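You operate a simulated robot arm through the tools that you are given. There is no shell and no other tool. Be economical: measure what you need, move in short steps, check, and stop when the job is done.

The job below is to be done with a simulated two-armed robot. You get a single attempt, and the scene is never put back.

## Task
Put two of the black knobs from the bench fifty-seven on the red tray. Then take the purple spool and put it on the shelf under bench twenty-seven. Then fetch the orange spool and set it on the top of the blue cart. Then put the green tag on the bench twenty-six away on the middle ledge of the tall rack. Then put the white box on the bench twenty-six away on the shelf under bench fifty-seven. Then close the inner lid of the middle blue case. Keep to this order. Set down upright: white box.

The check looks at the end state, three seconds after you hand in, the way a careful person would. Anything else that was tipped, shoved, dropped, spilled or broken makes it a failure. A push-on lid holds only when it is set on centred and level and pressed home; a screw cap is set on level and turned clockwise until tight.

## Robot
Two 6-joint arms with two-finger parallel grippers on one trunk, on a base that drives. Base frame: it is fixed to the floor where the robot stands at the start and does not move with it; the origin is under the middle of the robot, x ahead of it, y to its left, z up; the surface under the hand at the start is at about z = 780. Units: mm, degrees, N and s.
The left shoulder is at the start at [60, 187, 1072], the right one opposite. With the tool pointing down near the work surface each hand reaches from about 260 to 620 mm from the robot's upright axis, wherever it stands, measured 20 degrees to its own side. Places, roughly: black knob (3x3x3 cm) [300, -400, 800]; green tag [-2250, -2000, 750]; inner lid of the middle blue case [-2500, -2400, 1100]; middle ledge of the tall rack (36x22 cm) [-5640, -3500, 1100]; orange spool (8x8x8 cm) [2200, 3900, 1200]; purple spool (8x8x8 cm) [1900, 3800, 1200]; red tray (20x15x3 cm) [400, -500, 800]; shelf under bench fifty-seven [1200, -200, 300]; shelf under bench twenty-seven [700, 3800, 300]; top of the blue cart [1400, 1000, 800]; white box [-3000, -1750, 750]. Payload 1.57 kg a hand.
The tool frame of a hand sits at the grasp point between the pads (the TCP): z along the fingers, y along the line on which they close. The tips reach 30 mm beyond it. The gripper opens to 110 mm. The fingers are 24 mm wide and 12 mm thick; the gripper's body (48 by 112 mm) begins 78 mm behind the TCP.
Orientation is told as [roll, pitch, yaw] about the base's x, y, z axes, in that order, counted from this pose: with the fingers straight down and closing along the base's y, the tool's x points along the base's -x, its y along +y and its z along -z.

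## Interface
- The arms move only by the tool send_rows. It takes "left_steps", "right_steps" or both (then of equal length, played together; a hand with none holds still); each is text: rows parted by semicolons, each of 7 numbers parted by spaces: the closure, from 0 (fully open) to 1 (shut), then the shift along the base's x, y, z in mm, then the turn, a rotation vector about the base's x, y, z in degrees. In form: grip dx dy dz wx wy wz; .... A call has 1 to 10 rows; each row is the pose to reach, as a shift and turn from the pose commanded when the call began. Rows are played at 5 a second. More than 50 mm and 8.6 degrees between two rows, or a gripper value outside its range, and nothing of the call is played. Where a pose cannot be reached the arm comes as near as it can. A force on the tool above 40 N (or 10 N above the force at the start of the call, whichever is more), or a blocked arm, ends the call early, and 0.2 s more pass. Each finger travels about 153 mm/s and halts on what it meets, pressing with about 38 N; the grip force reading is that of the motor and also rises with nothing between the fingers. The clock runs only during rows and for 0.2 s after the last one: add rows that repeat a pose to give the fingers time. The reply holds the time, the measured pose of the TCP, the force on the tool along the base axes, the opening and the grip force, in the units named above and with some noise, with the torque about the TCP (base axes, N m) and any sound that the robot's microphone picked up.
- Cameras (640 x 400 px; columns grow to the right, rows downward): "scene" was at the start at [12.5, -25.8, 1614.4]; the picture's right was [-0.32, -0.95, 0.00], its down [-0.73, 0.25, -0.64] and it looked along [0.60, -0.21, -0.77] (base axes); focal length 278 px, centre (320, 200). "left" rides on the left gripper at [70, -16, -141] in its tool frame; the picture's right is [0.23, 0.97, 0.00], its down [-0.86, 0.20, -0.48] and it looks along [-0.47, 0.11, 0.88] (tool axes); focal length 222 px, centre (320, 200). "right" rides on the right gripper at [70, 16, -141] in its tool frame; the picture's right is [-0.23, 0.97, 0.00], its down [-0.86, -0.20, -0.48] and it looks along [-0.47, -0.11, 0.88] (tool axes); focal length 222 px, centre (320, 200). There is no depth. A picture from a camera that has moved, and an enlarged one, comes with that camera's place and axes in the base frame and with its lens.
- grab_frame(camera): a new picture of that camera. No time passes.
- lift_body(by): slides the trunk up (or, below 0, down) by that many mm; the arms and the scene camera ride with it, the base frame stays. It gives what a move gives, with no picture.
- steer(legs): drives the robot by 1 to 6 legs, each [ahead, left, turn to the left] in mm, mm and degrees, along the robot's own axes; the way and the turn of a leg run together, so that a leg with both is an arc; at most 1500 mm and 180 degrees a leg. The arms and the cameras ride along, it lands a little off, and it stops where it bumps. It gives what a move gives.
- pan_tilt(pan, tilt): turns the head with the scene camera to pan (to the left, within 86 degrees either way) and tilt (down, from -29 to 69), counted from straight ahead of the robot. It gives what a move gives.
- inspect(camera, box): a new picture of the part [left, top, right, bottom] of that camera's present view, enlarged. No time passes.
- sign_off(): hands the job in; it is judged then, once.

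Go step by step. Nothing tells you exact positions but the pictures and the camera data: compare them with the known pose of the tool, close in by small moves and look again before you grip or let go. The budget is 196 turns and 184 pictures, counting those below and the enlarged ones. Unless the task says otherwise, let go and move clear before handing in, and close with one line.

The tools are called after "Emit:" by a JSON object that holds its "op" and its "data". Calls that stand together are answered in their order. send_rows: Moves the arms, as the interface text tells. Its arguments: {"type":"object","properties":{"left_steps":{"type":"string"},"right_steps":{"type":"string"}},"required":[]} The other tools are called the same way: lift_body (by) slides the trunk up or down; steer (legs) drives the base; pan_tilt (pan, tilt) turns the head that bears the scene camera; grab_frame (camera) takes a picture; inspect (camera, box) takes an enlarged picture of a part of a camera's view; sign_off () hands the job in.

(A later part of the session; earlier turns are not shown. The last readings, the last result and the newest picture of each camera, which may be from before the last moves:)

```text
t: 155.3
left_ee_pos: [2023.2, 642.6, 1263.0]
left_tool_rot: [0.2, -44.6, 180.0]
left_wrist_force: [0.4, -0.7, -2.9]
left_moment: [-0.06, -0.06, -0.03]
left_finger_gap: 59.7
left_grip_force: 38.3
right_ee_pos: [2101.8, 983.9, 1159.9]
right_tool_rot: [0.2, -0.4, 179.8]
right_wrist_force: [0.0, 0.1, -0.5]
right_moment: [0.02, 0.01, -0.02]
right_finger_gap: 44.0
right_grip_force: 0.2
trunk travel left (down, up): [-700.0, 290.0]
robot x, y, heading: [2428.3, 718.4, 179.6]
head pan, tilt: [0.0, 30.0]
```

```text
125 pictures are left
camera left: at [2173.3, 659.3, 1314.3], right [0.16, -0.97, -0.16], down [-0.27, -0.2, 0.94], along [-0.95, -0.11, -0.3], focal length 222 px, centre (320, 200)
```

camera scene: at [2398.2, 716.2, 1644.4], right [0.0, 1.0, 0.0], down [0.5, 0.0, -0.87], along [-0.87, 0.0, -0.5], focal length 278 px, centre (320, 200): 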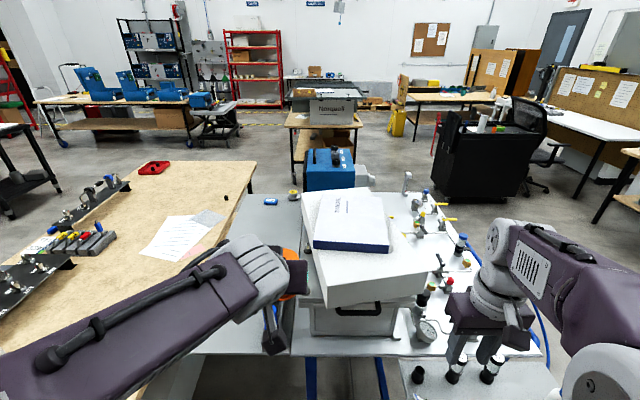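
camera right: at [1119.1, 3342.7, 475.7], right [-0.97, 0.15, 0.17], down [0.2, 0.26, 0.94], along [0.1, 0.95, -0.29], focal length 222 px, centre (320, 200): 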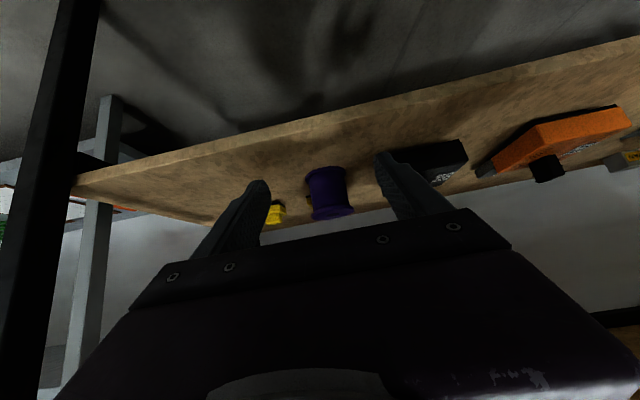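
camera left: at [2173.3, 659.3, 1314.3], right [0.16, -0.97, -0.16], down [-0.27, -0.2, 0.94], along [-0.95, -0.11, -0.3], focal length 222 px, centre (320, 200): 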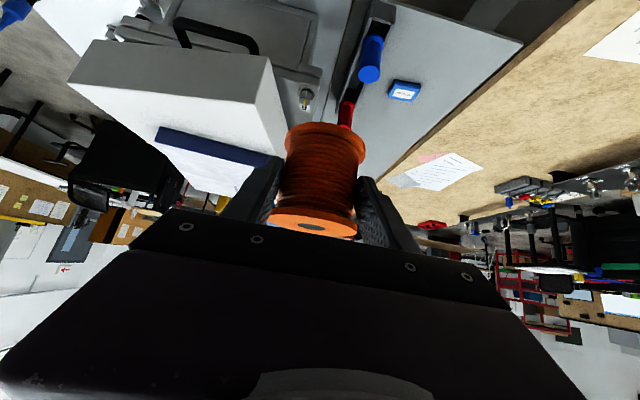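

The geometry agrees. I'll lower the hand east of the edge to z≈885, then go in under the overhang.

Emit:
{"op": "send_rows", "data": {"left_steps": "1 0 3 -45 0 0 0;1 0 6 -90 0 0 0;1 0 9 -135 0 0 0;1 0 10 -180 0 0 0;1 0 10 -225 0 0 0;1 0 10 -270 0 0 0;1 0 10 -315 0 0 0;1 0 10 -360 0 0 0;1 0 10 -378 0 0 0;1 0 10 -378 0 0 0"}}

Emit:
{"op": "grab_frame", "data": {"camera": "left"}}

Emit:
{"op": "grab_frame", "data": {"camera": "scene"}}

```text
t: 157.5
left_ee_pos: [1978.8, 695.0, 935.5]
left_tool_rot: [1.7, -44.1, 179.1]
left_wrist_force: [0.9, -0.4, -2.8]
left_moment: [0.02, -0.03, -0.01]
left_finger_gap: 59.9
left_grip_force: 37.9
left hand out of reach, approached as far as the arm can: row 5, 6, 7, 8, 9, 10
right_ee_pos: [2104.0, 985.0, 1160.6]
right_tool_rot: [0.3, -0.5, 179.8]
right_wrist_force: [0.2, 0.4, 0.9]
right_moment: [-0.01, 0.02, 0.03]
right_finger_gap: 44.1
right_grip_force: 0.0
trunk travel left (down, up): [-700.0, 290.0]
robot x, y, heading: [2432.4, 721.5, 179.7]
head pan, tilt: [0.0, 30.0]
```

```text
124 pictures are left
camera left: at [2125.8, 713.1, 987.6], right [0.17, -0.98, -0.14], down [-0.28, -0.18, 0.94], along [-0.94, -0.12, -0.3], focal length 222 px, centre (320, 200)
```

left: 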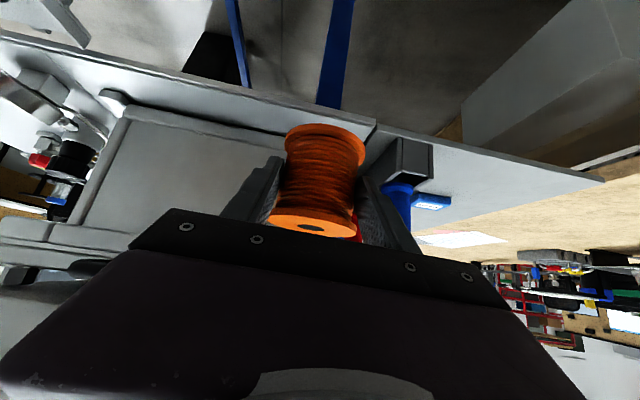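

```text
123 pictures are left
camera scene: at [2399.3, 716.2, 1644.4], right [0.0, 1.0, 0.0], down [0.5, 0.0, -0.87], along [-0.87, 0.0, -0.5], focal length 278 px, centre (320, 200)
```

scene: 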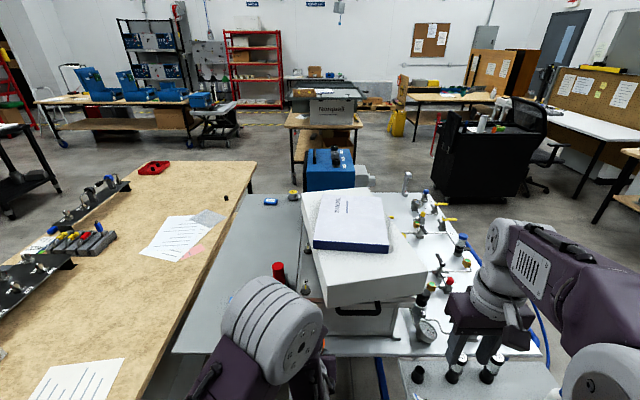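

The arm was folded too low for its reach; better to lower the trunk. I'll raise both hands first, then lower the trunk 280.

Emit:
{"op": "send_rows", "data": {"left_steps": "1 10 -8 35 0 0 0;1 20 -16 70 0 0 0;1 28 -24 105 0 0 0;1 36 -32 140 0 0 0;1 44 -40 180 0 0 0;1 44 -42 215 0 0 0;1 44 -42 235 0 0 0", "right_steps": "0.6 0 -10 30 0 0 0;0.6 0 -20 60 0 0 0;0.6 0 -30 90 0 0 0;0.6 0 -40 120 0 0 0;0.6 0 -50 150 0 0 0;0.6 0 -60 180 0 0 0;0.6 0 -60 200 0 0 0"}}

Emit:
{"op": "lift_body", "data": {"by": -280}}

Emit:
{"op": "grab_frame", "data": {"camera": "left"}}

Emit:
{"op": "grab_frame", "data": {"camera": "scene"}}

```text
t: 159.1
left_ee_pos: [2018.7, 651.7, 1168.3]
left_tool_rot: [0.0, -44.8, 180.1]
left_wrist_force: [0.3, -0.6, -3.8]
left_moment: [-0.03, -0.11, -0.03]
left_finger_gap: 59.6
left_grip_force: 38.0
right_ee_pos: [2101.0, 925.9, 1348.8]
right_tool_rot: [0.2, -0.4, 179.8]
right_wrist_force: [-0.8, -0.3, 0.2]
right_moment: [0.01, -0.03, 0.06]
right_finger_gap: 44.0
right_grip_force: 0.0
right hand out of reach, approached as far as the arm can: row 7
trunk travel left (down, up): [-700.0, 290.0]
robot x, y, heading: [2429.0, 717.4, 180.0]
head pan, tilt: [0.0, 30.0]
```

```text
t: 161.9
left_ee_pos: [2018.0, 651.1, 889.0]
left_tool_rot: [0.1, -44.7, 180.0]
left_wrist_force: [-0.4, 0.2, -3.1]
left_moment: [-0.02, -0.07, -0.01]
left_finger_gap: 60.1
left_grip_force: 37.7
right_ee_pos: [2101.6, 925.6, 1069.0]
right_tool_rot: [0.3, -0.3, 179.8]
right_wrist_force: [-0.1, 0.1, 0.4]
right_moment: [0.01, -0.01, -0.04]
right_finger_gap: 44.2
right_grip_force: 0.0
trunk travel left (down, up): [-420.0, 570.0]
robot x, y, heading: [2429.4, 716.0, 179.8]
head pan, tilt: [0.0, 30.0]
```

```text
122 pictures are left
camera left: at [2167.7, 668.1, 939.9], right [0.16, -0.97, -0.16], down [-0.27, -0.2, 0.94], along [-0.95, -0.11, -0.3], focal length 222 px, centre (320, 200)
```

left: 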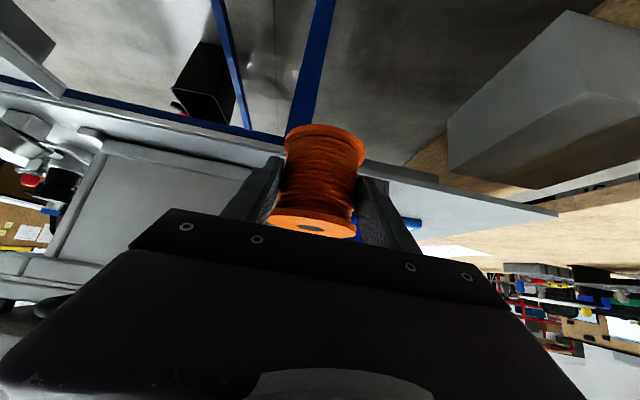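

```text
121 pictures are left
camera scene: at [2397.4, 717.3, 1364.4], right [0.0, 1.0, 0.0], down [0.5, 0.0, -0.87], along [-0.87, 0.0, -0.5], focal length 278 px, centre (320, 200)
```

scene: 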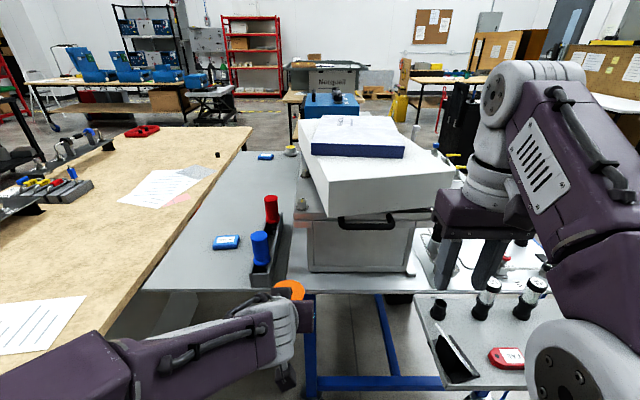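

Refined: top at z≈810, edge x≈1896, seam y≈627, printer corner [1816, 684]. Target [1853, 662]; moving in at present height.

Emit:
{"op": "send_rows", "data": {"left_steps": "1 -30 5 0 0 0 0;1 -65 11 0 0 0 0;1 -100 11 0 0 0 0;1 -135 11 0 0 0 0;1 -165 11 0 0 0 0;1 -165 11 0 0 0 0"}}

Emit:
{"op": "grab_frame", "data": {"camera": "left"}}

Emit:
{"op": "grab_frame", "data": {"camera": "scene"}}

```text
t: 163.2
left_ee_pos: [1866.1, 652.2, 885.2]
left_tool_rot: [1.1, -43.6, -179.6]
left_wrist_force: [22.9, -18.4, 4.0]
left_moment: [0.71, -0.15, -0.18]
left_finger_gap: 60.4
left_grip_force: 37.9
right_ee_pos: [2107.2, 922.6, 1070.5]
right_tool_rot: [0.2, -0.8, -179.9]
right_wrist_force: [0.3, 0.3, 0.5]
right_moment: [-0.06, 0.03, -0.02]
right_finger_gap: 44.1
right_grip_force: 0.0
trunk travel left (down, up): [-420.0, 570.0]
robot x, y, heading: [2431.6, 720.9, -179.8]
head pan, tilt: [0.0, 30.0]
stopped in row 6 (left hand): the force on the tool passed its limit at 85 N (the readings are from after the stop); the commanded pose is now the measured one
```

```text
120 pictures are left
camera left: at [2014.3, 672.4, 939.3], right [0.18, -0.97, -0.14], down [-0.29, -0.19, 0.94], along [-0.94, -0.13, -0.31], focal length 222 px, centre (320, 200)
```

left: 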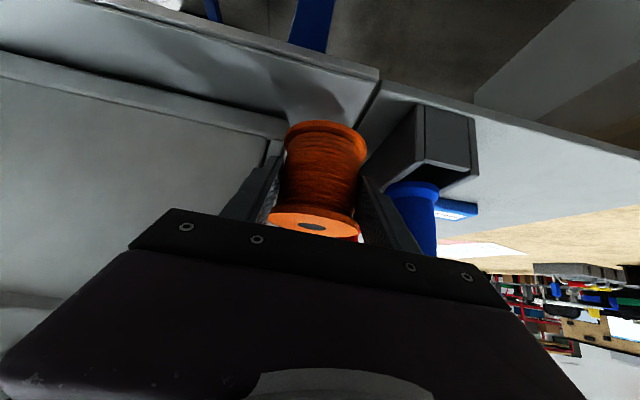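

```text
119 pictures are left
camera scene: at [2404.8, 715.8, 1364.8], right [0.0, 1.0, 0.0], down [0.5, 0.0, -0.87], along [-0.87, 0.0, -0.5], focal length 278 px, centre (320, 200)
```

scene: 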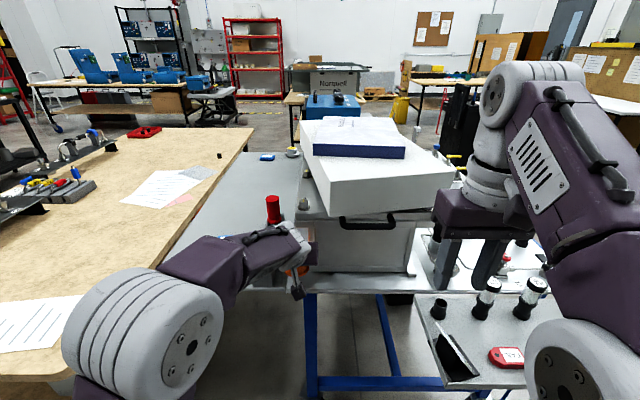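

The right finger touched the printer front; that corner is too tight. The north edge of the main top seems to have a free area near [1615, 1335] with open space above, so I'll back out and go there.

Emit:
{"op": "send_rows", "data": {"left_steps": "1 20 -5 3 0 0 0;1 55 0 10 0 0 0;1 95 0 20 0 0 0;1 135 0 40 0 0 0;1 135 0 60 0 0 0"}}

Emit:
{"op": "grab_frame", "data": {"camera": "scene"}}

Emit:
{"op": "grab_frame", "data": {"camera": "left"}}

```text
t: 164.4
left_ee_pos: [1995.6, 656.8, 944.2]
left_tool_rot: [1.0, -43.6, 180.0]
left_wrist_force: [-0.4, -0.2, -2.7]
left_moment: [0.04, -0.04, -0.02]
left_finger_gap: 60.5
left_grip_force: 38.2
right_ee_pos: [2101.0, 925.4, 1069.6]
right_tool_rot: [0.3, -0.3, 180.1]
right_wrist_force: [-0.1, 0.1, -0.7]
right_moment: [-0.02, 0.0, 0.0]
right_finger_gap: 43.7
right_grip_force: 0.1
trunk travel left (down, up): [-420.0, 570.0]
robot x, y, heading: [2430.8, 714.4, -179.9]
head pan, tilt: [0.0, 30.0]
```

```text
118 pictures are left
camera scene: at [2397.0, 717.0, 1364.3], right [0.0, 1.0, 0.0], down [0.5, 0.0, -0.87], along [-0.87, 0.0, -0.5], focal length 278 px, centre (320, 200)
```

scene: 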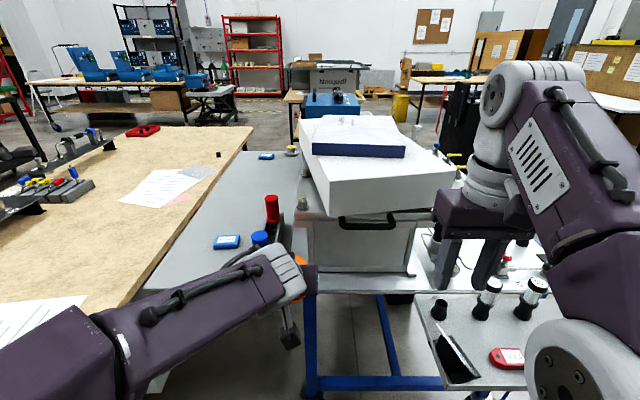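

```text
117 pictures are left
camera left: at [2143.4, 674.6, 998.0], right [0.17, -0.97, -0.14], down [-0.29, -0.19, 0.94], along [-0.94, -0.12, -0.31], focal length 222 px, centre (320, 200)
```

left: 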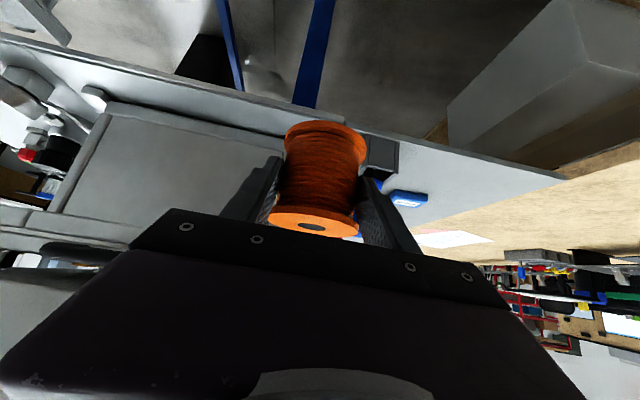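

Nothing on the cart moved. I'll drive round to the north side.

Emit:
{"op": "steer", "data": {"legs": [[-250, 0, 0], [0, -1400, 0], [0, 0, 90], [0, -1130, 0]]}}

Emit:
{"op": "lift_body", "data": {"by": 280}}

Emit:
{"op": "pan_tilt", "data": {"pan": 0, "tilt": 40}}

Emit:
{"op": "grab_frame", "data": {"camera": "scene"}}

```text
t: 181.9
left_ee_pos: [1608.1, 1694.2, 944.4]
left_tool_rot: [0.9, -43.6, -90.4]
left_wrist_force: [-0.1, -1.9, -2.9]
left_moment: [0.06, -0.01, 0.0]
left_finger_gap: 60.3
left_grip_force: 37.7
right_ee_pos: [1341.1, 1802.1, 1069.7]
right_tool_rot: [0.3, -0.4, -90.3]
right_wrist_force: [-0.3, 0.0, 0.4]
right_moment: [-0.01, 0.0, -0.01]
right_finger_gap: 44.1
right_grip_force: 0.0
trunk travel left (down, up): [-420.0, 570.0]
robot x, y, heading: [1550.5, 2127.3, -90.4]
head pan, tilt: [0.0, 30.0]
```

```text
t: 184.8
left_ee_pos: [1608.0, 1693.4, 1225.1]
left_tool_rot: [0.9, -43.6, -90.4]
left_wrist_force: [-1.0, 1.0, -3.2]
left_moment: [0.04, -0.04, 0.0]
left_finger_gap: 60.4
left_grip_force: 38.4
right_ee_pos: [1340.4, 1801.0, 1349.8]
right_tool_rot: [0.2, -0.4, -90.4]
right_wrist_force: [-1.3, -0.2, 0.7]
right_moment: [0.02, -0.01, -0.03]
right_finger_gap: 43.9
right_grip_force: 0.2
trunk travel left (down, up): [-700.0, 290.0]
robot x, y, heading: [1546.7, 2128.4, -90.3]
head pan, tilt: [0.0, 30.0]
```

```text
t: 185.5
left_ee_pos: [1608.6, 1693.9, 1223.7]
left_tool_rot: [1.0, -43.7, -90.3]
left_wrist_force: [-0.4, -0.5, -2.9]
left_moment: [0.05, 0.0, -0.01]
left_finger_gap: 60.2
left_grip_force: 38.5
right_ee_pos: [1341.5, 1801.2, 1350.9]
right_tool_rot: [0.3, -0.5, -90.4]
right_wrist_force: [-0.3, -0.4, 0.1]
right_moment: [0.01, 0.02, 0.03]
right_finger_gap: 43.9
right_grip_force: 0.2
trunk travel left (down, up): [-700.0, 290.0]
robot x, y, heading: [1544.1, 2129.9, -90.3]
head pan, tilt: [0.0, 40.0]
```

```text
116 pictures are left
camera scene: at [1549.3, 2100.8, 1629.1], right [-1.0, 0.0, 0.0], down [0.0, 0.64, -0.77], along [0.0, -0.77, -0.64], focal length 278 px, centre (320, 200)
```

scene: 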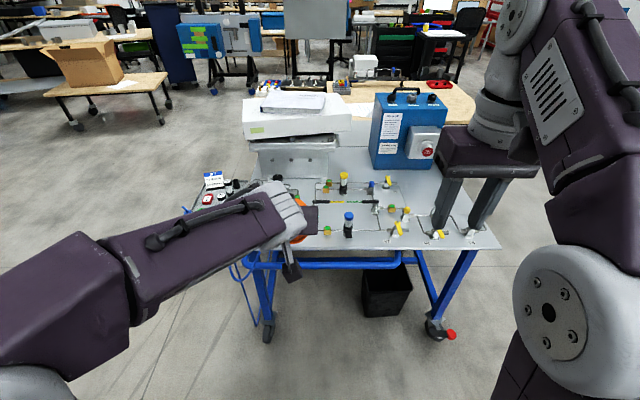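

Emit:
{"op": "inspect", "data": {"camera": "scene", "box": [240, 140, 500, 290]}}

Emit:
{"op": "grab_frame", "data": {"camera": "left"}}

```text
2.46 times, centred on (370, 215) of scene
camera zoom: at [1549.3, 2100.8, 1629.1], right [-1.0, 0.0, 0.0], down [0.0, 0.64, -0.77], along [0.0, -0.77, -0.64], focal length 685 px, centre (197, 163)
```

zoom: 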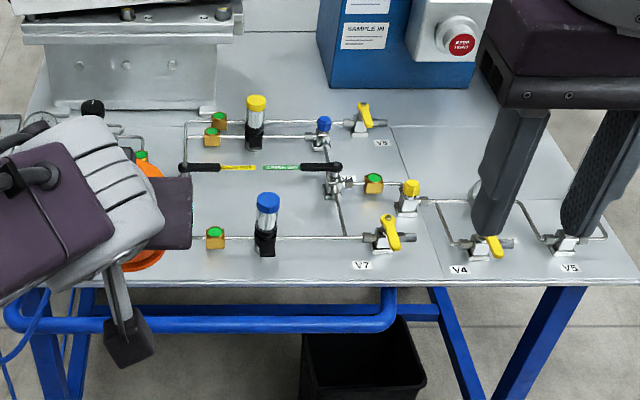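

```text
114 pictures are left
camera left: at [1591.2, 1841.3, 1278.1], right [0.97, 0.17, -0.15], down [0.19, -0.29, 0.94], along [0.12, -0.94, -0.31], focal length 222 px, centre (320, 200)
```

left: 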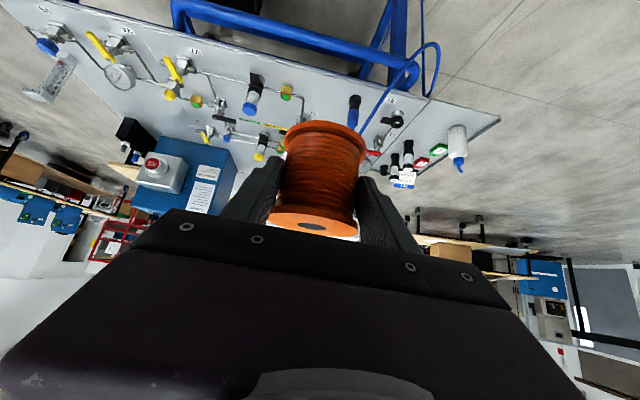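

There's free room at the front edge near [1630, 1340], hidden by the hand. I'll move the left hand aside a bit to see it.

Emit:
{"op": "send_rows", "data": {"left_steps": "1 40 10 0 0 0 0;1 80 20 0 0 0 0;1 120 30 0 0 0 0;1 160 40 0 0 0 0;1 200 50 0 0 0 0"}}

Emit:
{"op": "inspect", "data": {"camera": "scene", "box": [200, 140, 440, 290]}}

```text
t: 186.7
left_ee_pos: [1818.9, 1724.8, 1219.4]
left_tool_rot: [0.7, -43.8, -90.2]
left_wrist_force: [0.2, 0.5, -3.3]
left_moment: [0.03, -0.02, -0.02]
left_finger_gap: 60.1
left_grip_force: 38.1
left hand out of reach, approached as far as the arm can: row 3, 4, 5
right_ee_pos: [1341.2, 1801.9, 1350.1]
right_tool_rot: [0.2, -0.5, -90.4]
right_wrist_force: [0.0, 0.2, 0.1]
right_moment: [-0.01, 0.03, -0.01]
right_finger_gap: 44.2
right_grip_force: 0.1
trunk travel left (down, up): [-700.0, 290.0]
robot x, y, heading: [1549.6, 2128.1, -90.1]
head pan, tilt: [0.0, 40.0]
```

```text
2.67 times, centred on (320, 215) of scene
camera zoom: at [1550.7, 2101.8, 1629.1], right [-1.0, 0.0, 0.0], down [0.0, 0.64, -0.77], along [0.0, -0.77, -0.64], focal length 742 px, centre (320, 160)
```

zoom: 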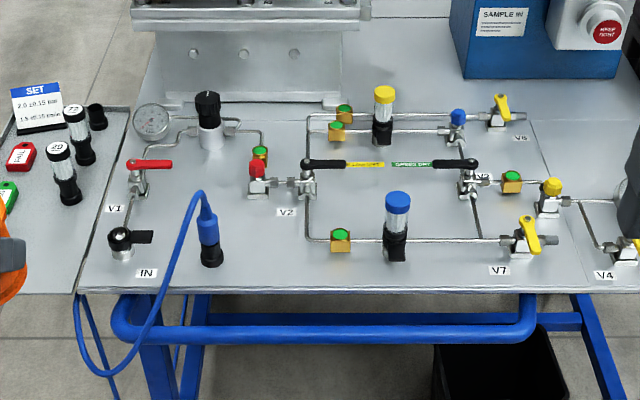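

The free patch is about x 1570–1695, y up to the edge at 1406; target [1633, 1338]. I'll bring the hand back in line, lower the trunk and drive up.

Emit:
{"op": "send_rows", "data": {"left_steps": "1 -40 -8 0 0 0 0;1 -80 -16 0 0 0 0;1 -120 -24 0 0 0 0;1 -160 -32 0 0 0 0;1 -186 -34 0 0 0 0;1 -186 -34 0 0 0 0"}}

Emit:
{"op": "lift_body", "data": {"by": -280}}

Emit:
{"op": "steer", "data": {"legs": [[200, 0, 0]]}}

Emit:
{"op": "grab_frame", "data": {"camera": "left"}}

Emit:
{"op": "grab_frame", "data": {"camera": "scene"}}

```text
t: 188.1
left_ee_pos: [1631.8, 1689.2, 1219.8]
left_tool_rot: [0.9, -43.7, -90.5]
left_wrist_force: [-0.4, -0.6, -2.5]
left_moment: [0.07, 0.06, -0.01]
left_finger_gap: 60.3
left_grip_force: 38.0
left hand out of reach, approached as far as the arm can: row 1
right_ee_pos: [1341.5, 1801.1, 1349.2]
right_tool_rot: [0.4, -0.3, -90.4]
right_wrist_force: [0.0, -0.7, 0.4]
right_moment: [0.02, 0.03, -0.01]
right_finger_gap: 44.1
right_grip_force: 0.1
trunk travel left (down, up): [-700.0, 290.0]
robot x, y, heading: [1549.6, 2129.0, -90.4]
head pan, tilt: [0.0, 40.0]
```

```text
t: 190.9
left_ee_pos: [1632.5, 1689.1, 939.2]
left_tool_rot: [0.8, -43.7, -90.3]
left_wrist_force: [0.2, -0.2, -2.6]
left_moment: [0.05, 0.03, 0.0]
left_finger_gap: 60.3
left_grip_force: 38.2
right_ee_pos: [1341.0, 1800.8, 1069.8]
right_tool_rot: [0.3, -0.4, -90.4]
right_wrist_force: [-0.8, 0.3, -0.2]
right_moment: [-0.01, 0.0, 0.03]
right_finger_gap: 44.2
right_grip_force: 0.0
trunk travel left (down, up): [-420.0, 570.0]
robot x, y, heading: [1550.9, 2131.2, -90.2]
head pan, tilt: [0.0, 40.0]
```

```text
t: 192.5
left_ee_pos: [1630.2, 1486.9, 939.4]
left_tool_rot: [1.0, -43.6, -90.3]
left_wrist_force: [0.2, -0.3, -3.3]
left_moment: [0.05, 0.0, -0.01]
left_finger_gap: 60.1
left_grip_force: 38.1
right_ee_pos: [1339.9, 1599.1, 1069.0]
right_tool_rot: [0.4, -0.3, -90.4]
right_wrist_force: [0.8, 0.2, -0.6]
right_moment: [0.04, -0.04, -0.02]
right_finger_gap: 43.9
right_grip_force: 0.0
trunk travel left (down, up): [-420.0, 570.0]
robot x, y, heading: [1549.2, 1927.4, -90.1]
head pan, tilt: [0.0, 40.0]
```

```text
112 pictures are left
camera left: at [1613.7, 1635.1, 992.5], right [0.97, 0.17, -0.15], down [0.19, -0.29, 0.94], along [0.12, -0.94, -0.31], focal length 222 px, centre (320, 200)
```

left: 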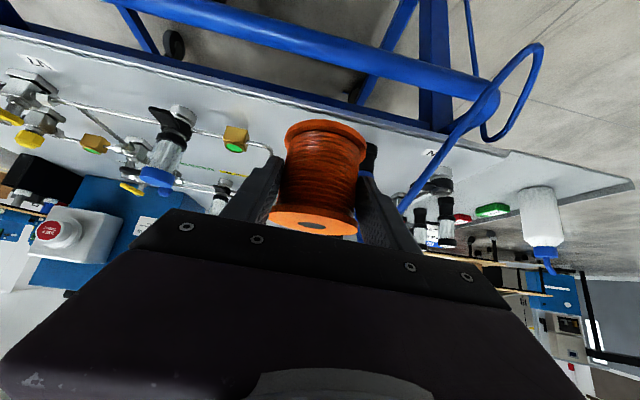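

```text
111 pictures are left
camera scene: at [1548.4, 1898.4, 1349.0], right [-1.0, 0.0, 0.0], down [0.0, 0.64, -0.77], along [0.0, -0.77, -0.64], focal length 278 px, centre (320, 200)
```

scene: 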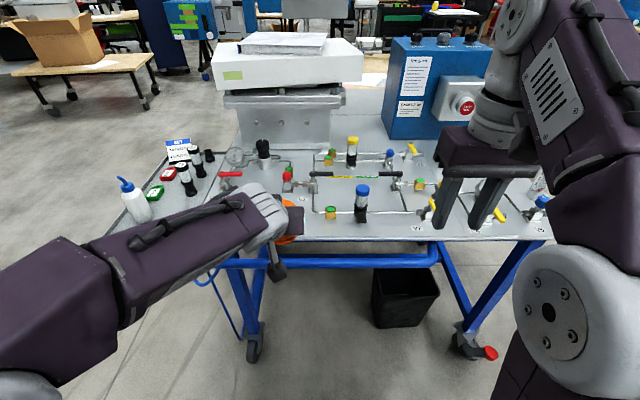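

Aligned. Move in over the patch and part-way down, then look.

Emit:
{"op": "send_rows", "data": {"left_steps": "1 2 -40 0 0 0 0;1 3 -80 0 0 0 0;1 4 -120 -10 0 0 0;1 4 -148 -30 0 0 0;1 4 -148 -55 0 0 0;1 4 -148 -55 0 0 0"}}

Emit:
{"op": "grab_frame", "data": {"camera": "left"}}

Emit:
{"op": "inspect", "data": {"camera": "scene", "box": [200, 130, 440, 280]}}

```text
t: 193.9
left_ee_pos: [1635.8, 1339.8, 882.3]
left_tool_rot: [0.9, -43.7, -90.3]
left_wrist_force: [0.6, -0.3, -4.0]
left_moment: [0.08, -0.01, -0.01]
left_finger_gap: 60.3
left_grip_force: 37.4
right_ee_pos: [1339.9, 1599.8, 1069.4]
right_tool_rot: [0.4, -0.4, -90.4]
right_wrist_force: [-1.0, 0.0, 0.0]
right_moment: [-0.01, -0.02, -0.01]
right_finger_gap: 44.2
right_grip_force: 0.1
trunk travel left (down, up): [-420.0, 570.0]
robot x, y, heading: [1552.6, 1924.3, -90.1]
head pan, tilt: [0.0, 40.0]
```

```text
110 pictures are left
camera left: at [1618.2, 1487.5, 937.4], right [0.97, 0.17, -0.15], down [0.19, -0.29, 0.94], along [0.12, -0.94, -0.31], focal length 222 px, centre (320, 200)
```

left: 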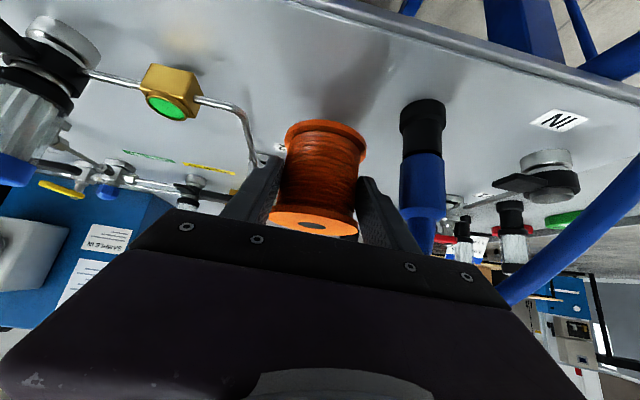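

```text
2.67 times, centred on (320, 205) of scene
camera zoom: at [1548.4, 1899.2, 1349.0], right [-1.0, 0.0, 0.0], down [0.0, 0.64, -0.77], along [0.0, -0.77, -0.64], focal length 742 px, centre (320, 187)
```

zoom: 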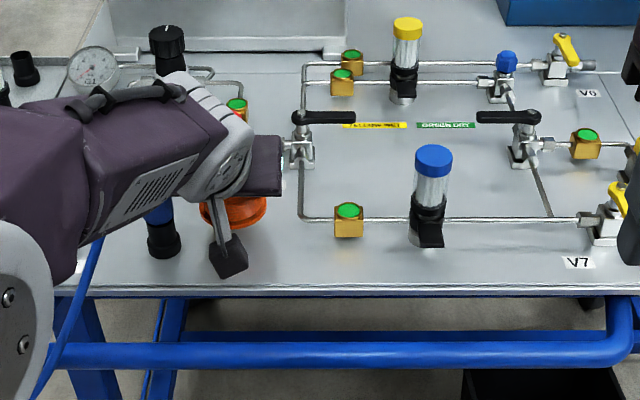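

Centred between pipe and tube. Lower gently until contact.

Emit:
{"op": "send_rows", "data": {"left_steps": "1 0 0 -8 0 0 0;1 0 0 -14 0 0 0;1 0 0 -19 0 0 0;1 0 0 -23 0 0 0;1 0 0 -26 0 0 0;1 0 0 -29 0 0 0;1 0 0 -32 0 0 0"}}

Emit:
{"op": "grab_frame", "data": {"camera": "left"}}

```text
t: 195.5
left_ee_pos: [1634.2, 1340.3, 854.0]
left_tool_rot: [0.8, -43.8, -90.4]
left_wrist_force: [1.5, -0.6, 5.9]
left_moment: [-0.36, 0.13, 0.08]
left_finger_gap: 60.3
left_grip_force: 37.8
right_ee_pos: [1339.6, 1600.2, 1070.3]
right_tool_rot: [0.2, -0.4, -90.4]
right_wrist_force: [0.1, -1.3, 0.3]
right_moment: [0.0, 0.01, -0.04]
right_finger_gap: 44.1
right_grip_force: 0.0
trunk travel left (down, up): [-420.0, 570.0]
robot x, y, heading: [1548.2, 1927.9, -90.2]
head pan, tilt: [0.0, 40.0]
```

```text
108 pictures are left
camera left: at [1617.8, 1488.2, 907.2], right [0.97, 0.17, -0.15], down [0.19, -0.28, 0.94], along [0.12, -0.94, -0.31], focal length 222 px, centre (320, 200)
```

left: 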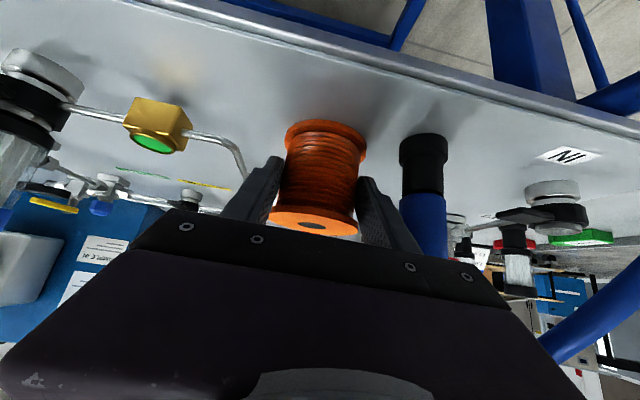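

Light contact. Open modestly and withdraw back and up.

Emit:
{"op": "send_rows", "data": {"left_steps": "0.8 0 0 -1 0 0 0;0.5 0 0 -1 0 0 0;0.33 0 0 -1 0 0 0;0.33 0 0 -1 0 0 0;0.33 0 15 12 0 0 0;0.33 0 40 37 0 0 0;0.33 0 70 67 0 0 0;0.33 0 105 90 0 0 0;0.33 0 145 100 0 0 0"}}

Emit:
{"op": "grab_frame", "data": {"camera": "left"}}

Emit:
{"op": "steer", "data": {"legs": [[-350, 0, 0]]}}

Emit:
{"op": "grab_frame", "data": {"camera": "scene"}}

```text
t: 197.5
left_ee_pos: [1636.9, 1486.2, 952.4]
left_tool_rot: [0.9, -43.7, -90.3]
left_wrist_force: [-0.6, -0.2, 0.1]
left_moment: [0.01, 0.04, 0.03]
left_finger_gap: 73.2
left_grip_force: 0.1
right_ee_pos: [1340.4, 1602.3, 1070.0]
right_tool_rot: [0.4, -0.5, -90.4]
right_wrist_force: [0.0, 0.5, 0.2]
right_moment: [-0.02, -0.04, -0.01]
right_finger_gap: 43.8
right_grip_force: 0.1
trunk travel left (down, up): [-420.0, 570.0]
robot x, y, heading: [1547.4, 1925.0, -90.3]
head pan, tilt: [0.0, 40.0]
```

```text
107 pictures are left
camera left: at [1618.9, 1634.8, 1005.8], right [0.97, 0.17, -0.15], down [0.19, -0.29, 0.94], along [0.12, -0.94, -0.31], focal length 222 px, centre (320, 200)
```

left: 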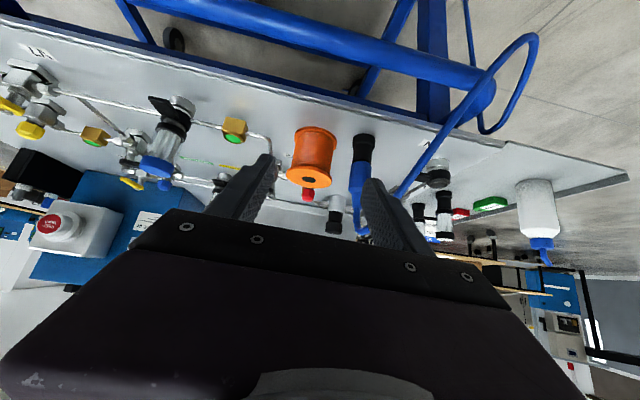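

```text
t: 199.8
left_ee_pos: [1638.0, 1835.2, 953.4]
left_tool_rot: [0.9, -43.7, -90.4]
left_wrist_force: [-0.7, 0.8, -0.3]
left_moment: [-0.03, 0.03, 0.01]
left_finger_gap: 73.7
left_grip_force: 0.0
right_ee_pos: [1342.3, 1948.8, 1069.8]
right_tool_rot: [0.2, -0.4, -90.5]
right_wrist_force: [-0.1, 1.5, -0.1]
right_moment: [-0.05, 0.02, 0.02]
right_finger_gap: 44.0
right_grip_force: 0.0
trunk travel left (down, up): [-420.0, 570.0]
robot x, y, heading: [1547.4, 2271.7, -90.2]
head pan, tilt: [0.0, 40.0]
```

```text
106 pictures are left
camera scene: at [1549.9, 2249.2, 1349.1], right [-1.0, 0.0, 0.0], down [0.0, 0.64, -0.77], along [0.0, -0.77, -0.64], focal length 278 px, centre (320, 200)
```

scene: 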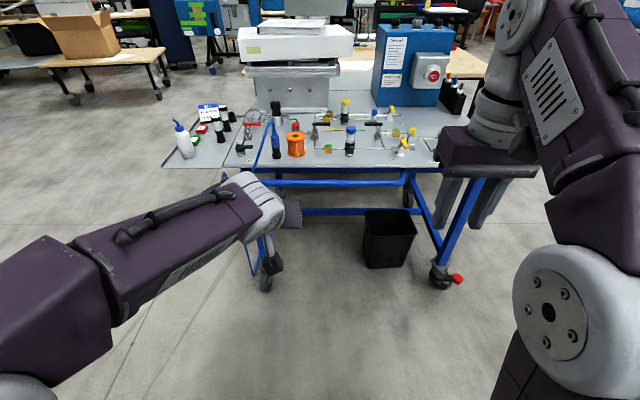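

The orange spool stands on the cart's top. Next is the green tag to the west; I'll raise the trunk and drive round, then look west.

Emit:
{"op": "lift_body", "data": {"by": 280}}

Emit:
{"op": "steer", "data": {"legs": [[0, -1250, 0], [1400, 0, 0], [0, 0, -90]]}}

Emit:
{"op": "pan_tilt", "data": {"pan": 25, "tilt": 18}}

Emit:
{"op": "grab_frame", "data": {"camera": "scene"}}

```text
t: 202.6
left_ee_pos: [1637.7, 1834.1, 1231.5]
left_tool_rot: [0.9, -43.6, -90.3]
left_wrist_force: [-0.4, 1.8, 0.3]
left_moment: [0.02, -0.01, 0.0]
left_finger_gap: 73.8
left_grip_force: 0.1
right_ee_pos: [1341.2, 1949.2, 1349.3]
right_tool_rot: [0.3, -0.4, -90.4]
right_wrist_force: [0.4, -0.1, 0.2]
right_moment: [-0.06, -0.02, -0.02]
right_finger_gap: 44.2
right_grip_force: 0.0
trunk travel left (down, up): [-700.0, 290.0]
robot x, y, heading: [1548.3, 2271.2, -90.2]
head pan, tilt: [0.0, 40.0]
```

```text
t: 219.4
left_ee_pos: [-161.1, 801.3, 1231.3]
left_tool_rot: [0.9, -43.7, 179.0]
left_wrist_force: [0.3, 0.4, -0.6]
left_moment: [0.05, -0.02, 0.0]
left_finger_gap: 74.0
left_grip_force: 0.1
right_ee_pos: [-43.4, 1095.9, 1350.8]
right_tool_rot: [0.4, -0.4, 179.0]
right_wrist_force: [-0.2, 0.1, 0.3]
right_moment: [-0.01, 0.03, 0.02]
right_finger_gap: 44.0
right_grip_force: 0.0
trunk travel left (down, up): [-700.0, 290.0]
robot x, y, heading: [279.9, 881.6, 179.2]
head pan, tilt: [0.0, 40.0]
```

```text
t: 220.3
left_ee_pos: [-160.7, 800.1, 1231.7]
left_tool_rot: [0.9, -43.7, 179.0]
left_wrist_force: [-0.9, -1.3, 0.5]
left_moment: [0.01, 0.02, -0.02]
left_finger_gap: 73.7
left_grip_force: 0.0
right_ee_pos: [-42.6, 1095.9, 1348.6]
right_tool_rot: [0.2, -0.5, 179.0]
right_wrist_force: [0.2, -1.0, -0.8]
right_moment: [-0.01, 0.02, 0.0]
right_finger_gap: 44.1
right_grip_force: 0.1
trunk travel left (down, up): [-700.0, 290.0]
robot x, y, heading: [280.7, 887.6, 179.0]
head pan, tilt: [25.0, 18.0]
```

```text
105 pictures are left
camera scene: at [255.7, 843.9, 1663.6], right [-0.41, 0.91, 0.0], down [0.28, 0.13, -0.95], along [-0.87, -0.39, -0.31], focal length 278 px, centre (320, 200)
```

scene: 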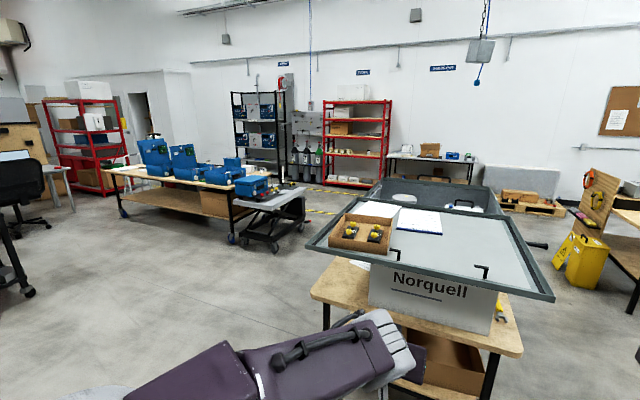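

The long bench with the blue cases is near [-2200, -2000], and the black tall rack stands beyond at about [-5640, -3450]. I'll drive towards the bench.

Emit:
{"op": "steer", "data": {"legs": [[420, 0, 0], [0, 1500, 0], [500, 700, 0]]}}

Emit:
{"op": "pan_tilt", "data": {"pan": 20, "tilt": 22}}

Emit:
{"op": "grab_frame", "data": {"camera": "scene"}}

```text
t: 234.0
left_ee_pos: [-1137.7, -1363.7, 1230.3]
left_tool_rot: [0.9, -43.7, 177.9]
left_wrist_force: [0.2, 1.0, -0.3]
left_moment: [-0.02, 0.0, -0.01]
left_finger_gap: 73.8
left_grip_force: 0.1
right_ee_pos: [-1013.1, -1070.9, 1349.8]
right_tool_rot: [0.2, -0.4, 177.7]
right_wrist_force: [0.6, -0.1, 0.5]
right_moment: [-0.03, 0.03, -0.01]
right_finger_gap: 44.0
right_grip_force: 0.1
trunk travel left (down, up): [-700.0, 290.0]
robot x, y, heading: [-696.2, -1289.7, 177.9]
head pan, tilt: [25.0, 18.0]
```

```text
t: 234.7
left_ee_pos: [-1137.8, -1365.1, 1231.0]
left_tool_rot: [0.8, -43.7, 177.8]
left_wrist_force: [0.4, -0.9, 0.0]
left_moment: [-0.01, 0.03, 0.02]
left_finger_gap: 73.6
left_grip_force: 0.0
right_ee_pos: [-1014.2, -1072.1, 1349.8]
right_tool_rot: [0.4, -0.4, 177.7]
right_wrist_force: [0.2, 0.0, 0.0]
right_moment: [-0.01, -0.01, 0.01]
right_finger_gap: 44.0
right_grip_force: 0.1
trunk travel left (down, up): [-700.0, 290.0]
robot x, y, heading: [-696.4, -1294.6, 177.7]
head pan, tilt: [20.0, 22.0]
```

```text
104 pictures are left
camera scene: at [-723.3, -1323.0, 1657.2], right [-0.31, 0.95, 0.0], down [0.36, 0.12, -0.93], along [-0.88, -0.28, -0.37], focal length 278 px, centre (320, 200)
```

scene: 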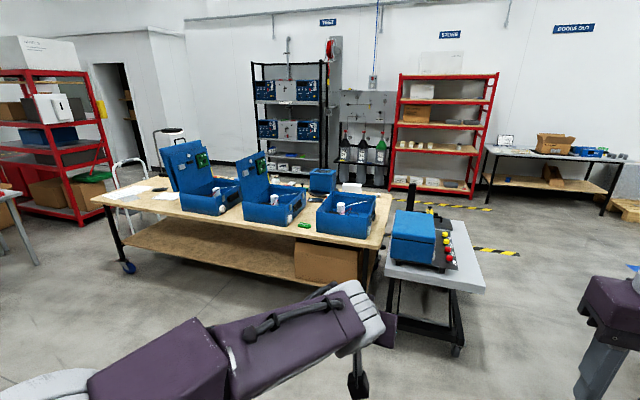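

Emit:
{"op": "inspect", "data": {"camera": "scene", "box": [90, 130, 410, 290]}}

Emit:
{"op": "inspect", "data": {"camera": "scene", "box": [240, 50, 400, 200]}}

```text
2.00 times, centred on (250, 210) of scene
camera zoom: at [-723.3, -1323.0, 1657.2], right [-0.31, 0.95, 0.0], down [0.36, 0.12, -0.93], along [-0.88, -0.28, -0.37], focal length 557 px, centre (460, 180)
```

zoom: 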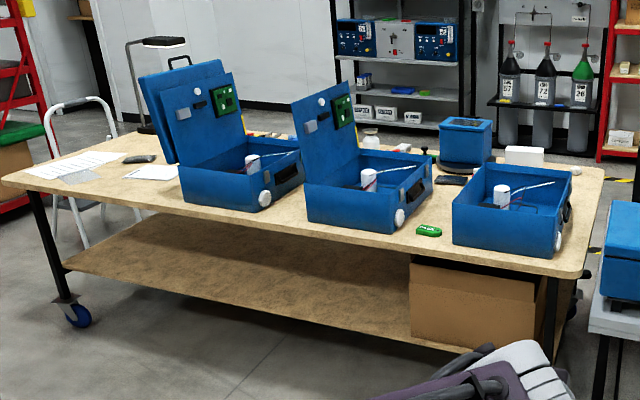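

```text
2.67 times, centred on (320, 125) of scene
camera zoom: at [-723.3, -1323.0, 1657.2], right [-0.31, 0.95, 0.0], down [0.36, 0.12, -0.93], along [-0.88, -0.28, -0.37], focal length 742 px, centre (320, 400)
```

zoom: 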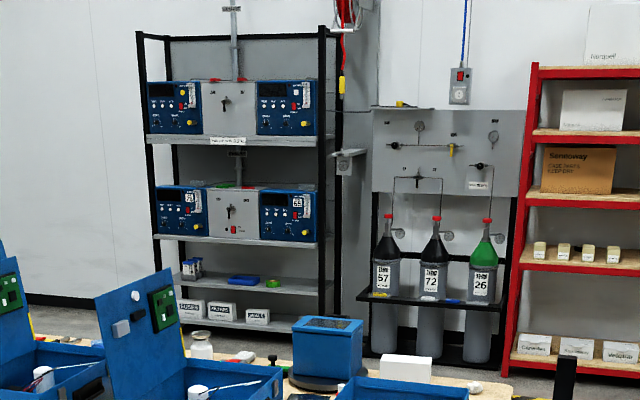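

The green tag is near [-2355, -1960] on the bench's near edge, between the middle and right cases; the white box is behind the right case. I'll drive up to the tag.

Emit:
{"op": "steer", "data": {"legs": [[1020, 620, 2.3]]}}

Emit:
{"op": "pan_tilt", "data": {"pan": 5, "tilt": 40}}

Emit:
{"op": "grab_frame", "data": {"camera": "scene"}}

Emit:
{"op": "grab_frame", "data": {"camera": "left"}}

```text
t: 240.7
left_ee_pos: [-2163.9, -1989.0, 1232.4]
left_tool_rot: [0.9, -43.6, -179.7]
left_wrist_force: [0.9, -0.4, -0.2]
left_moment: [-0.03, 0.01, 0.04]
left_finger_gap: 73.5
left_grip_force: 0.1
right_ee_pos: [-2053.1, -1691.5, 1349.3]
right_tool_rot: [0.3, -0.4, -179.8]
right_wrist_force: [0.0, 0.3, 0.2]
right_moment: [0.0, -0.03, 0.0]
right_finger_gap: 44.1
right_grip_force: 0.1
trunk travel left (down, up): [-700.0, 290.0]
robot x, y, heading: [-1725.2, -1892.8, -179.5]
head pan, tilt: [20.0, 22.0]
```

```text
t: 241.5
left_ee_pos: [-2164.5, -1988.4, 1231.8]
left_tool_rot: [1.0, -43.6, -179.7]
left_wrist_force: [0.2, 0.0, 0.2]
left_moment: [-0.04, 0.01, -0.01]
left_finger_gap: 73.7
left_grip_force: 0.1
right_ee_pos: [-2053.6, -1691.9, 1349.7]
right_tool_rot: [0.4, -0.4, -179.8]
right_wrist_force: [-0.7, 0.2, -0.4]
right_moment: [0.01, -0.04, 0.02]
right_finger_gap: 44.0
right_grip_force: 0.1
trunk travel left (down, up): [-700.0, 290.0]
robot x, y, heading: [-1723.4, -1896.2, -179.6]
head pan, tilt: [5.0, 40.0]
```

```text
101 pictures are left
camera scene: at [-1749.8, -1905.1, 1629.1], right [-0.09, 1.0, 0.0], down [0.64, 0.06, -0.77], along [-0.76, -0.07, -0.64], focal length 278 px, centre (320, 200)
```

scene: 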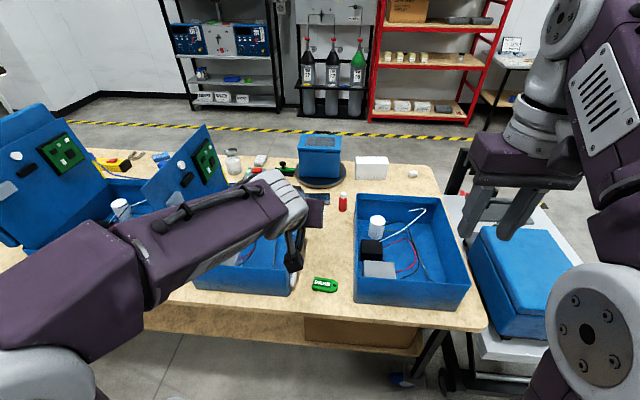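

```text
100 pictures are left
camera left: at [-2016.5, -1969.5, 1285.4], right [0.18, -0.97, -0.15], down [-0.28, -0.19, 0.94], along [-0.94, -0.13, -0.31], focal length 222 px, centre (320, 200)
```

left: 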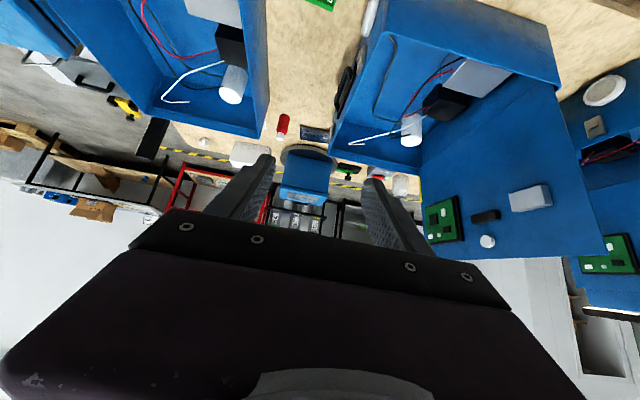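

Emit:
{"op": "inspect", "data": {"camera": "scene", "box": [270, 230, 390, 320]}}

Emit:
{"op": "inspect", "data": {"camera": "scene", "box": [160, 0, 320, 110]}}

```text
4.44 times, centred on (330, 275) of scene
camera zoom: at [-1749.8, -1905.1, 1629.1], right [-0.09, 1.0, 0.0], down [0.64, 0.06, -0.77], along [-0.76, -0.07, -0.64], focal length 1237 px, centre (276, -133)
```

zoom: 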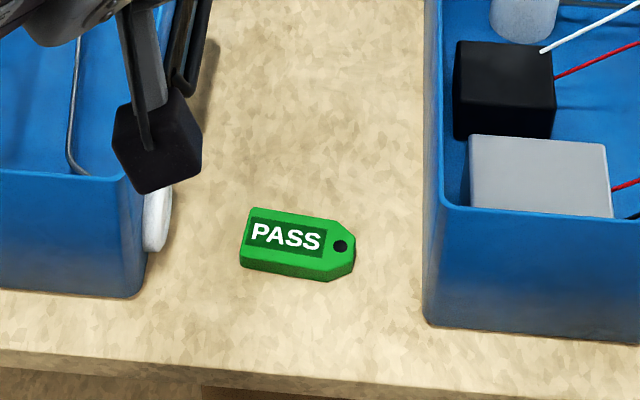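

```text
3.64 times, centred on (240, 55) of scene
camera zoom: at [-1749.8, -1905.1, 1629.1], right [-0.09, 1.0, 0.0], down [0.64, 0.06, -0.77], along [-0.76, -0.07, -0.64], focal length 1012 px, centre (611, 727)
```

zoom: 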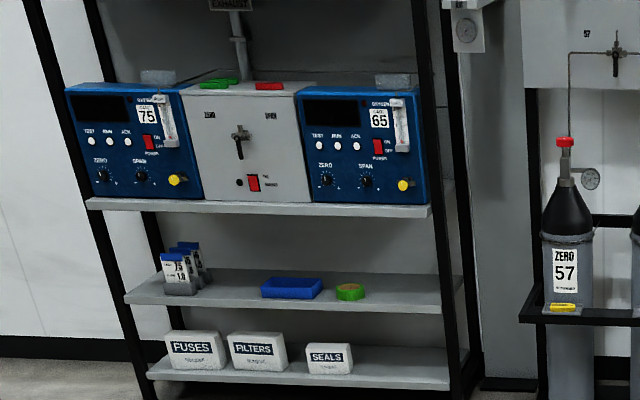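

The tag (PASS, ~92×45 mm) lies at about [-2311, -1939], long axis across; the tall rack's middle ledge seems to be the grey unit's top at z≈1100. I'll align the left hand in y, open it, and lower the trunk.

Emit:
{"op": "send_rows", "data": {"left_steps": "0.2 0 25 0 0 0 0;0 0 49 0 0 0 0;0 0 49 0 0 0 0;0 0 49 0 0 0 0"}}

Emit:
{"op": "lift_body", "data": {"by": -350}}

Emit:
{"op": "grab_frame", "data": {"camera": "left"}}

Emit:
{"op": "grab_frame", "data": {"camera": "scene"}}

```text
t: 242.5
left_ee_pos: [-2165.0, -1939.1, 1232.0]
left_tool_rot: [0.9, -43.7, -179.7]
left_wrist_force: [0.6, -0.8, 0.1]
left_moment: [-0.01, -0.02, -0.01]
left_finger_gap: 109.8
left_grip_force: 0.1
right_ee_pos: [-2053.3, -1692.4, 1349.9]
right_tool_rot: [0.4, -0.4, -179.8]
right_wrist_force: [-0.8, -0.1, -0.7]
right_moment: [-0.01, -0.01, 0.03]
right_finger_gap: 44.1
right_grip_force: 0.1
trunk travel left (down, up): [-700.0, 290.0]
robot x, y, heading: [-1722.2, -1896.0, -179.5]
head pan, tilt: [5.0, 40.0]
```

```text
t: 245.9
left_ee_pos: [-2165.3, -1939.4, 882.5]
left_tool_rot: [0.9, -43.7, -179.7]
left_wrist_force: [-0.4, -0.3, 0.1]
left_moment: [0.01, 0.02, 0.0]
left_finger_gap: 110.1
left_grip_force: 0.1
right_ee_pos: [-2053.5, -1691.2, 999.3]
right_tool_rot: [0.4, -0.4, -179.8]
right_wrist_force: [0.0, 0.8, 0.6]
right_moment: [0.0, 0.0, 0.02]
right_finger_gap: 44.0
right_grip_force: 0.1
trunk travel left (down, up): [-350.0, 640.0]
robot x, y, heading: [-1724.4, -1893.6, -179.7]
head pan, tilt: [5.0, 40.0]
```

```text
97 pictures are left
camera left: at [-2016.6, -1920.4, 935.4], right [0.18, -0.97, -0.15], down [-0.28, -0.19, 0.94], along [-0.94, -0.13, -0.31], focal length 222 px, centre (320, 200)
```

left: 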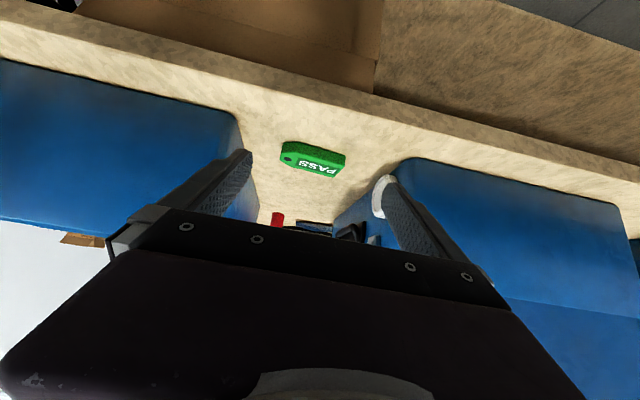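

```text
96 pictures are left
camera scene: at [-1749.6, -1904.9, 1279.1], right [-0.09, 1.0, 0.0], down [0.64, 0.06, -0.77], along [-0.76, -0.07, -0.64], focal length 278 px, centre (320, 200)
```

scene: 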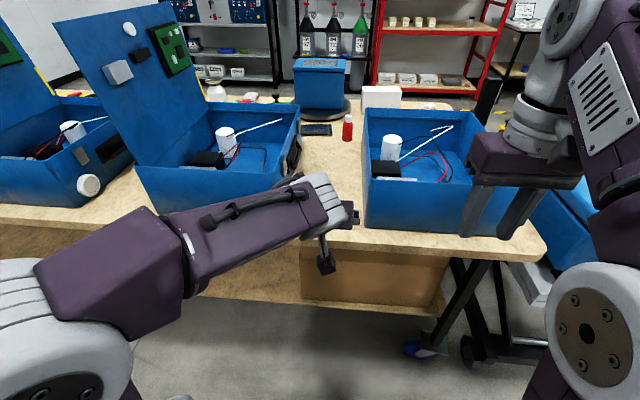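

I'll advance above the tag and look along the fingers.

Emit:
{"op": "send_rows", "data": {"left_steps": "0 -35 -1 -10 0 0 0;0 -70 -1 -25 0 0 0;0 -105 -2 -40 0 0 0;0 -132 -2 -60 0 0 0;0 -132 -2 -67 0 0 0;0 -132 -2 -67 0 0 0"}}

Emit:
{"op": "grab_frame", "data": {"camera": "left"}}

Emit:
{"op": "inspect", "data": {"camera": "scene", "box": [240, 120, 400, 260]}}

```text
t: 247.3
left_ee_pos: [-2297.8, -1942.0, 813.9]
left_tool_rot: [0.9, -43.6, -179.7]
left_wrist_force: [-0.2, 0.1, 0.3]
left_moment: [0.03, -0.01, 0.0]
left_finger_gap: 110.0
left_grip_force: 0.0
right_ee_pos: [-2053.3, -1691.6, 998.8]
right_tool_rot: [0.3, -0.4, -179.8]
right_wrist_force: [-0.7, 0.2, 0.2]
right_moment: [-0.01, -0.02, -0.01]
right_finger_gap: 43.9
right_grip_force: 0.1
trunk travel left (down, up): [-350.0, 640.0]
robot x, y, heading: [-1723.9, -1898.2, -179.4]
head pan, tilt: [5.0, 40.0]
```

```text
95 pictures are left
camera left: at [-2149.8, -1922.3, 867.5], right [0.18, -0.97, -0.15], down [-0.29, -0.19, 0.94], along [-0.94, -0.13, -0.31], focal length 222 px, centre (320, 200)
```

left: 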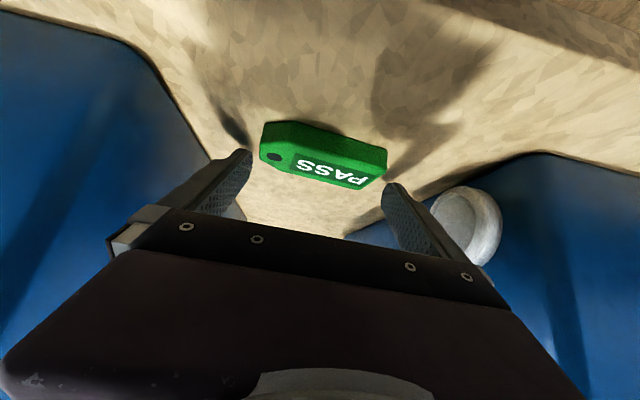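

```text
2.86 times, centred on (320, 190) of scene
camera zoom: at [-1749.9, -1904.8, 1279.0], right [-0.09, 1.0, 0.0], down [0.64, 0.06, -0.77], along [-0.76, -0.07, -0.64], focal length 795 px, centre (320, 229)
```

zoom: 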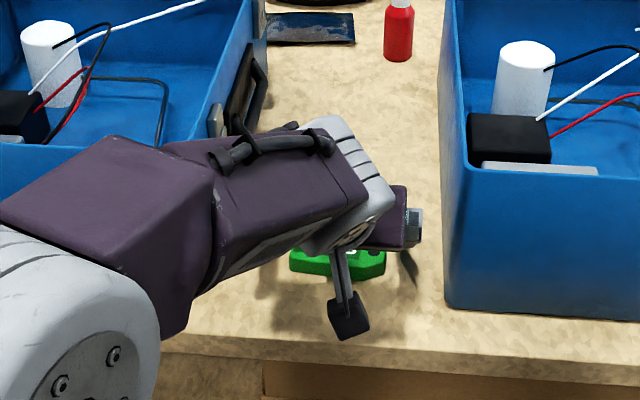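

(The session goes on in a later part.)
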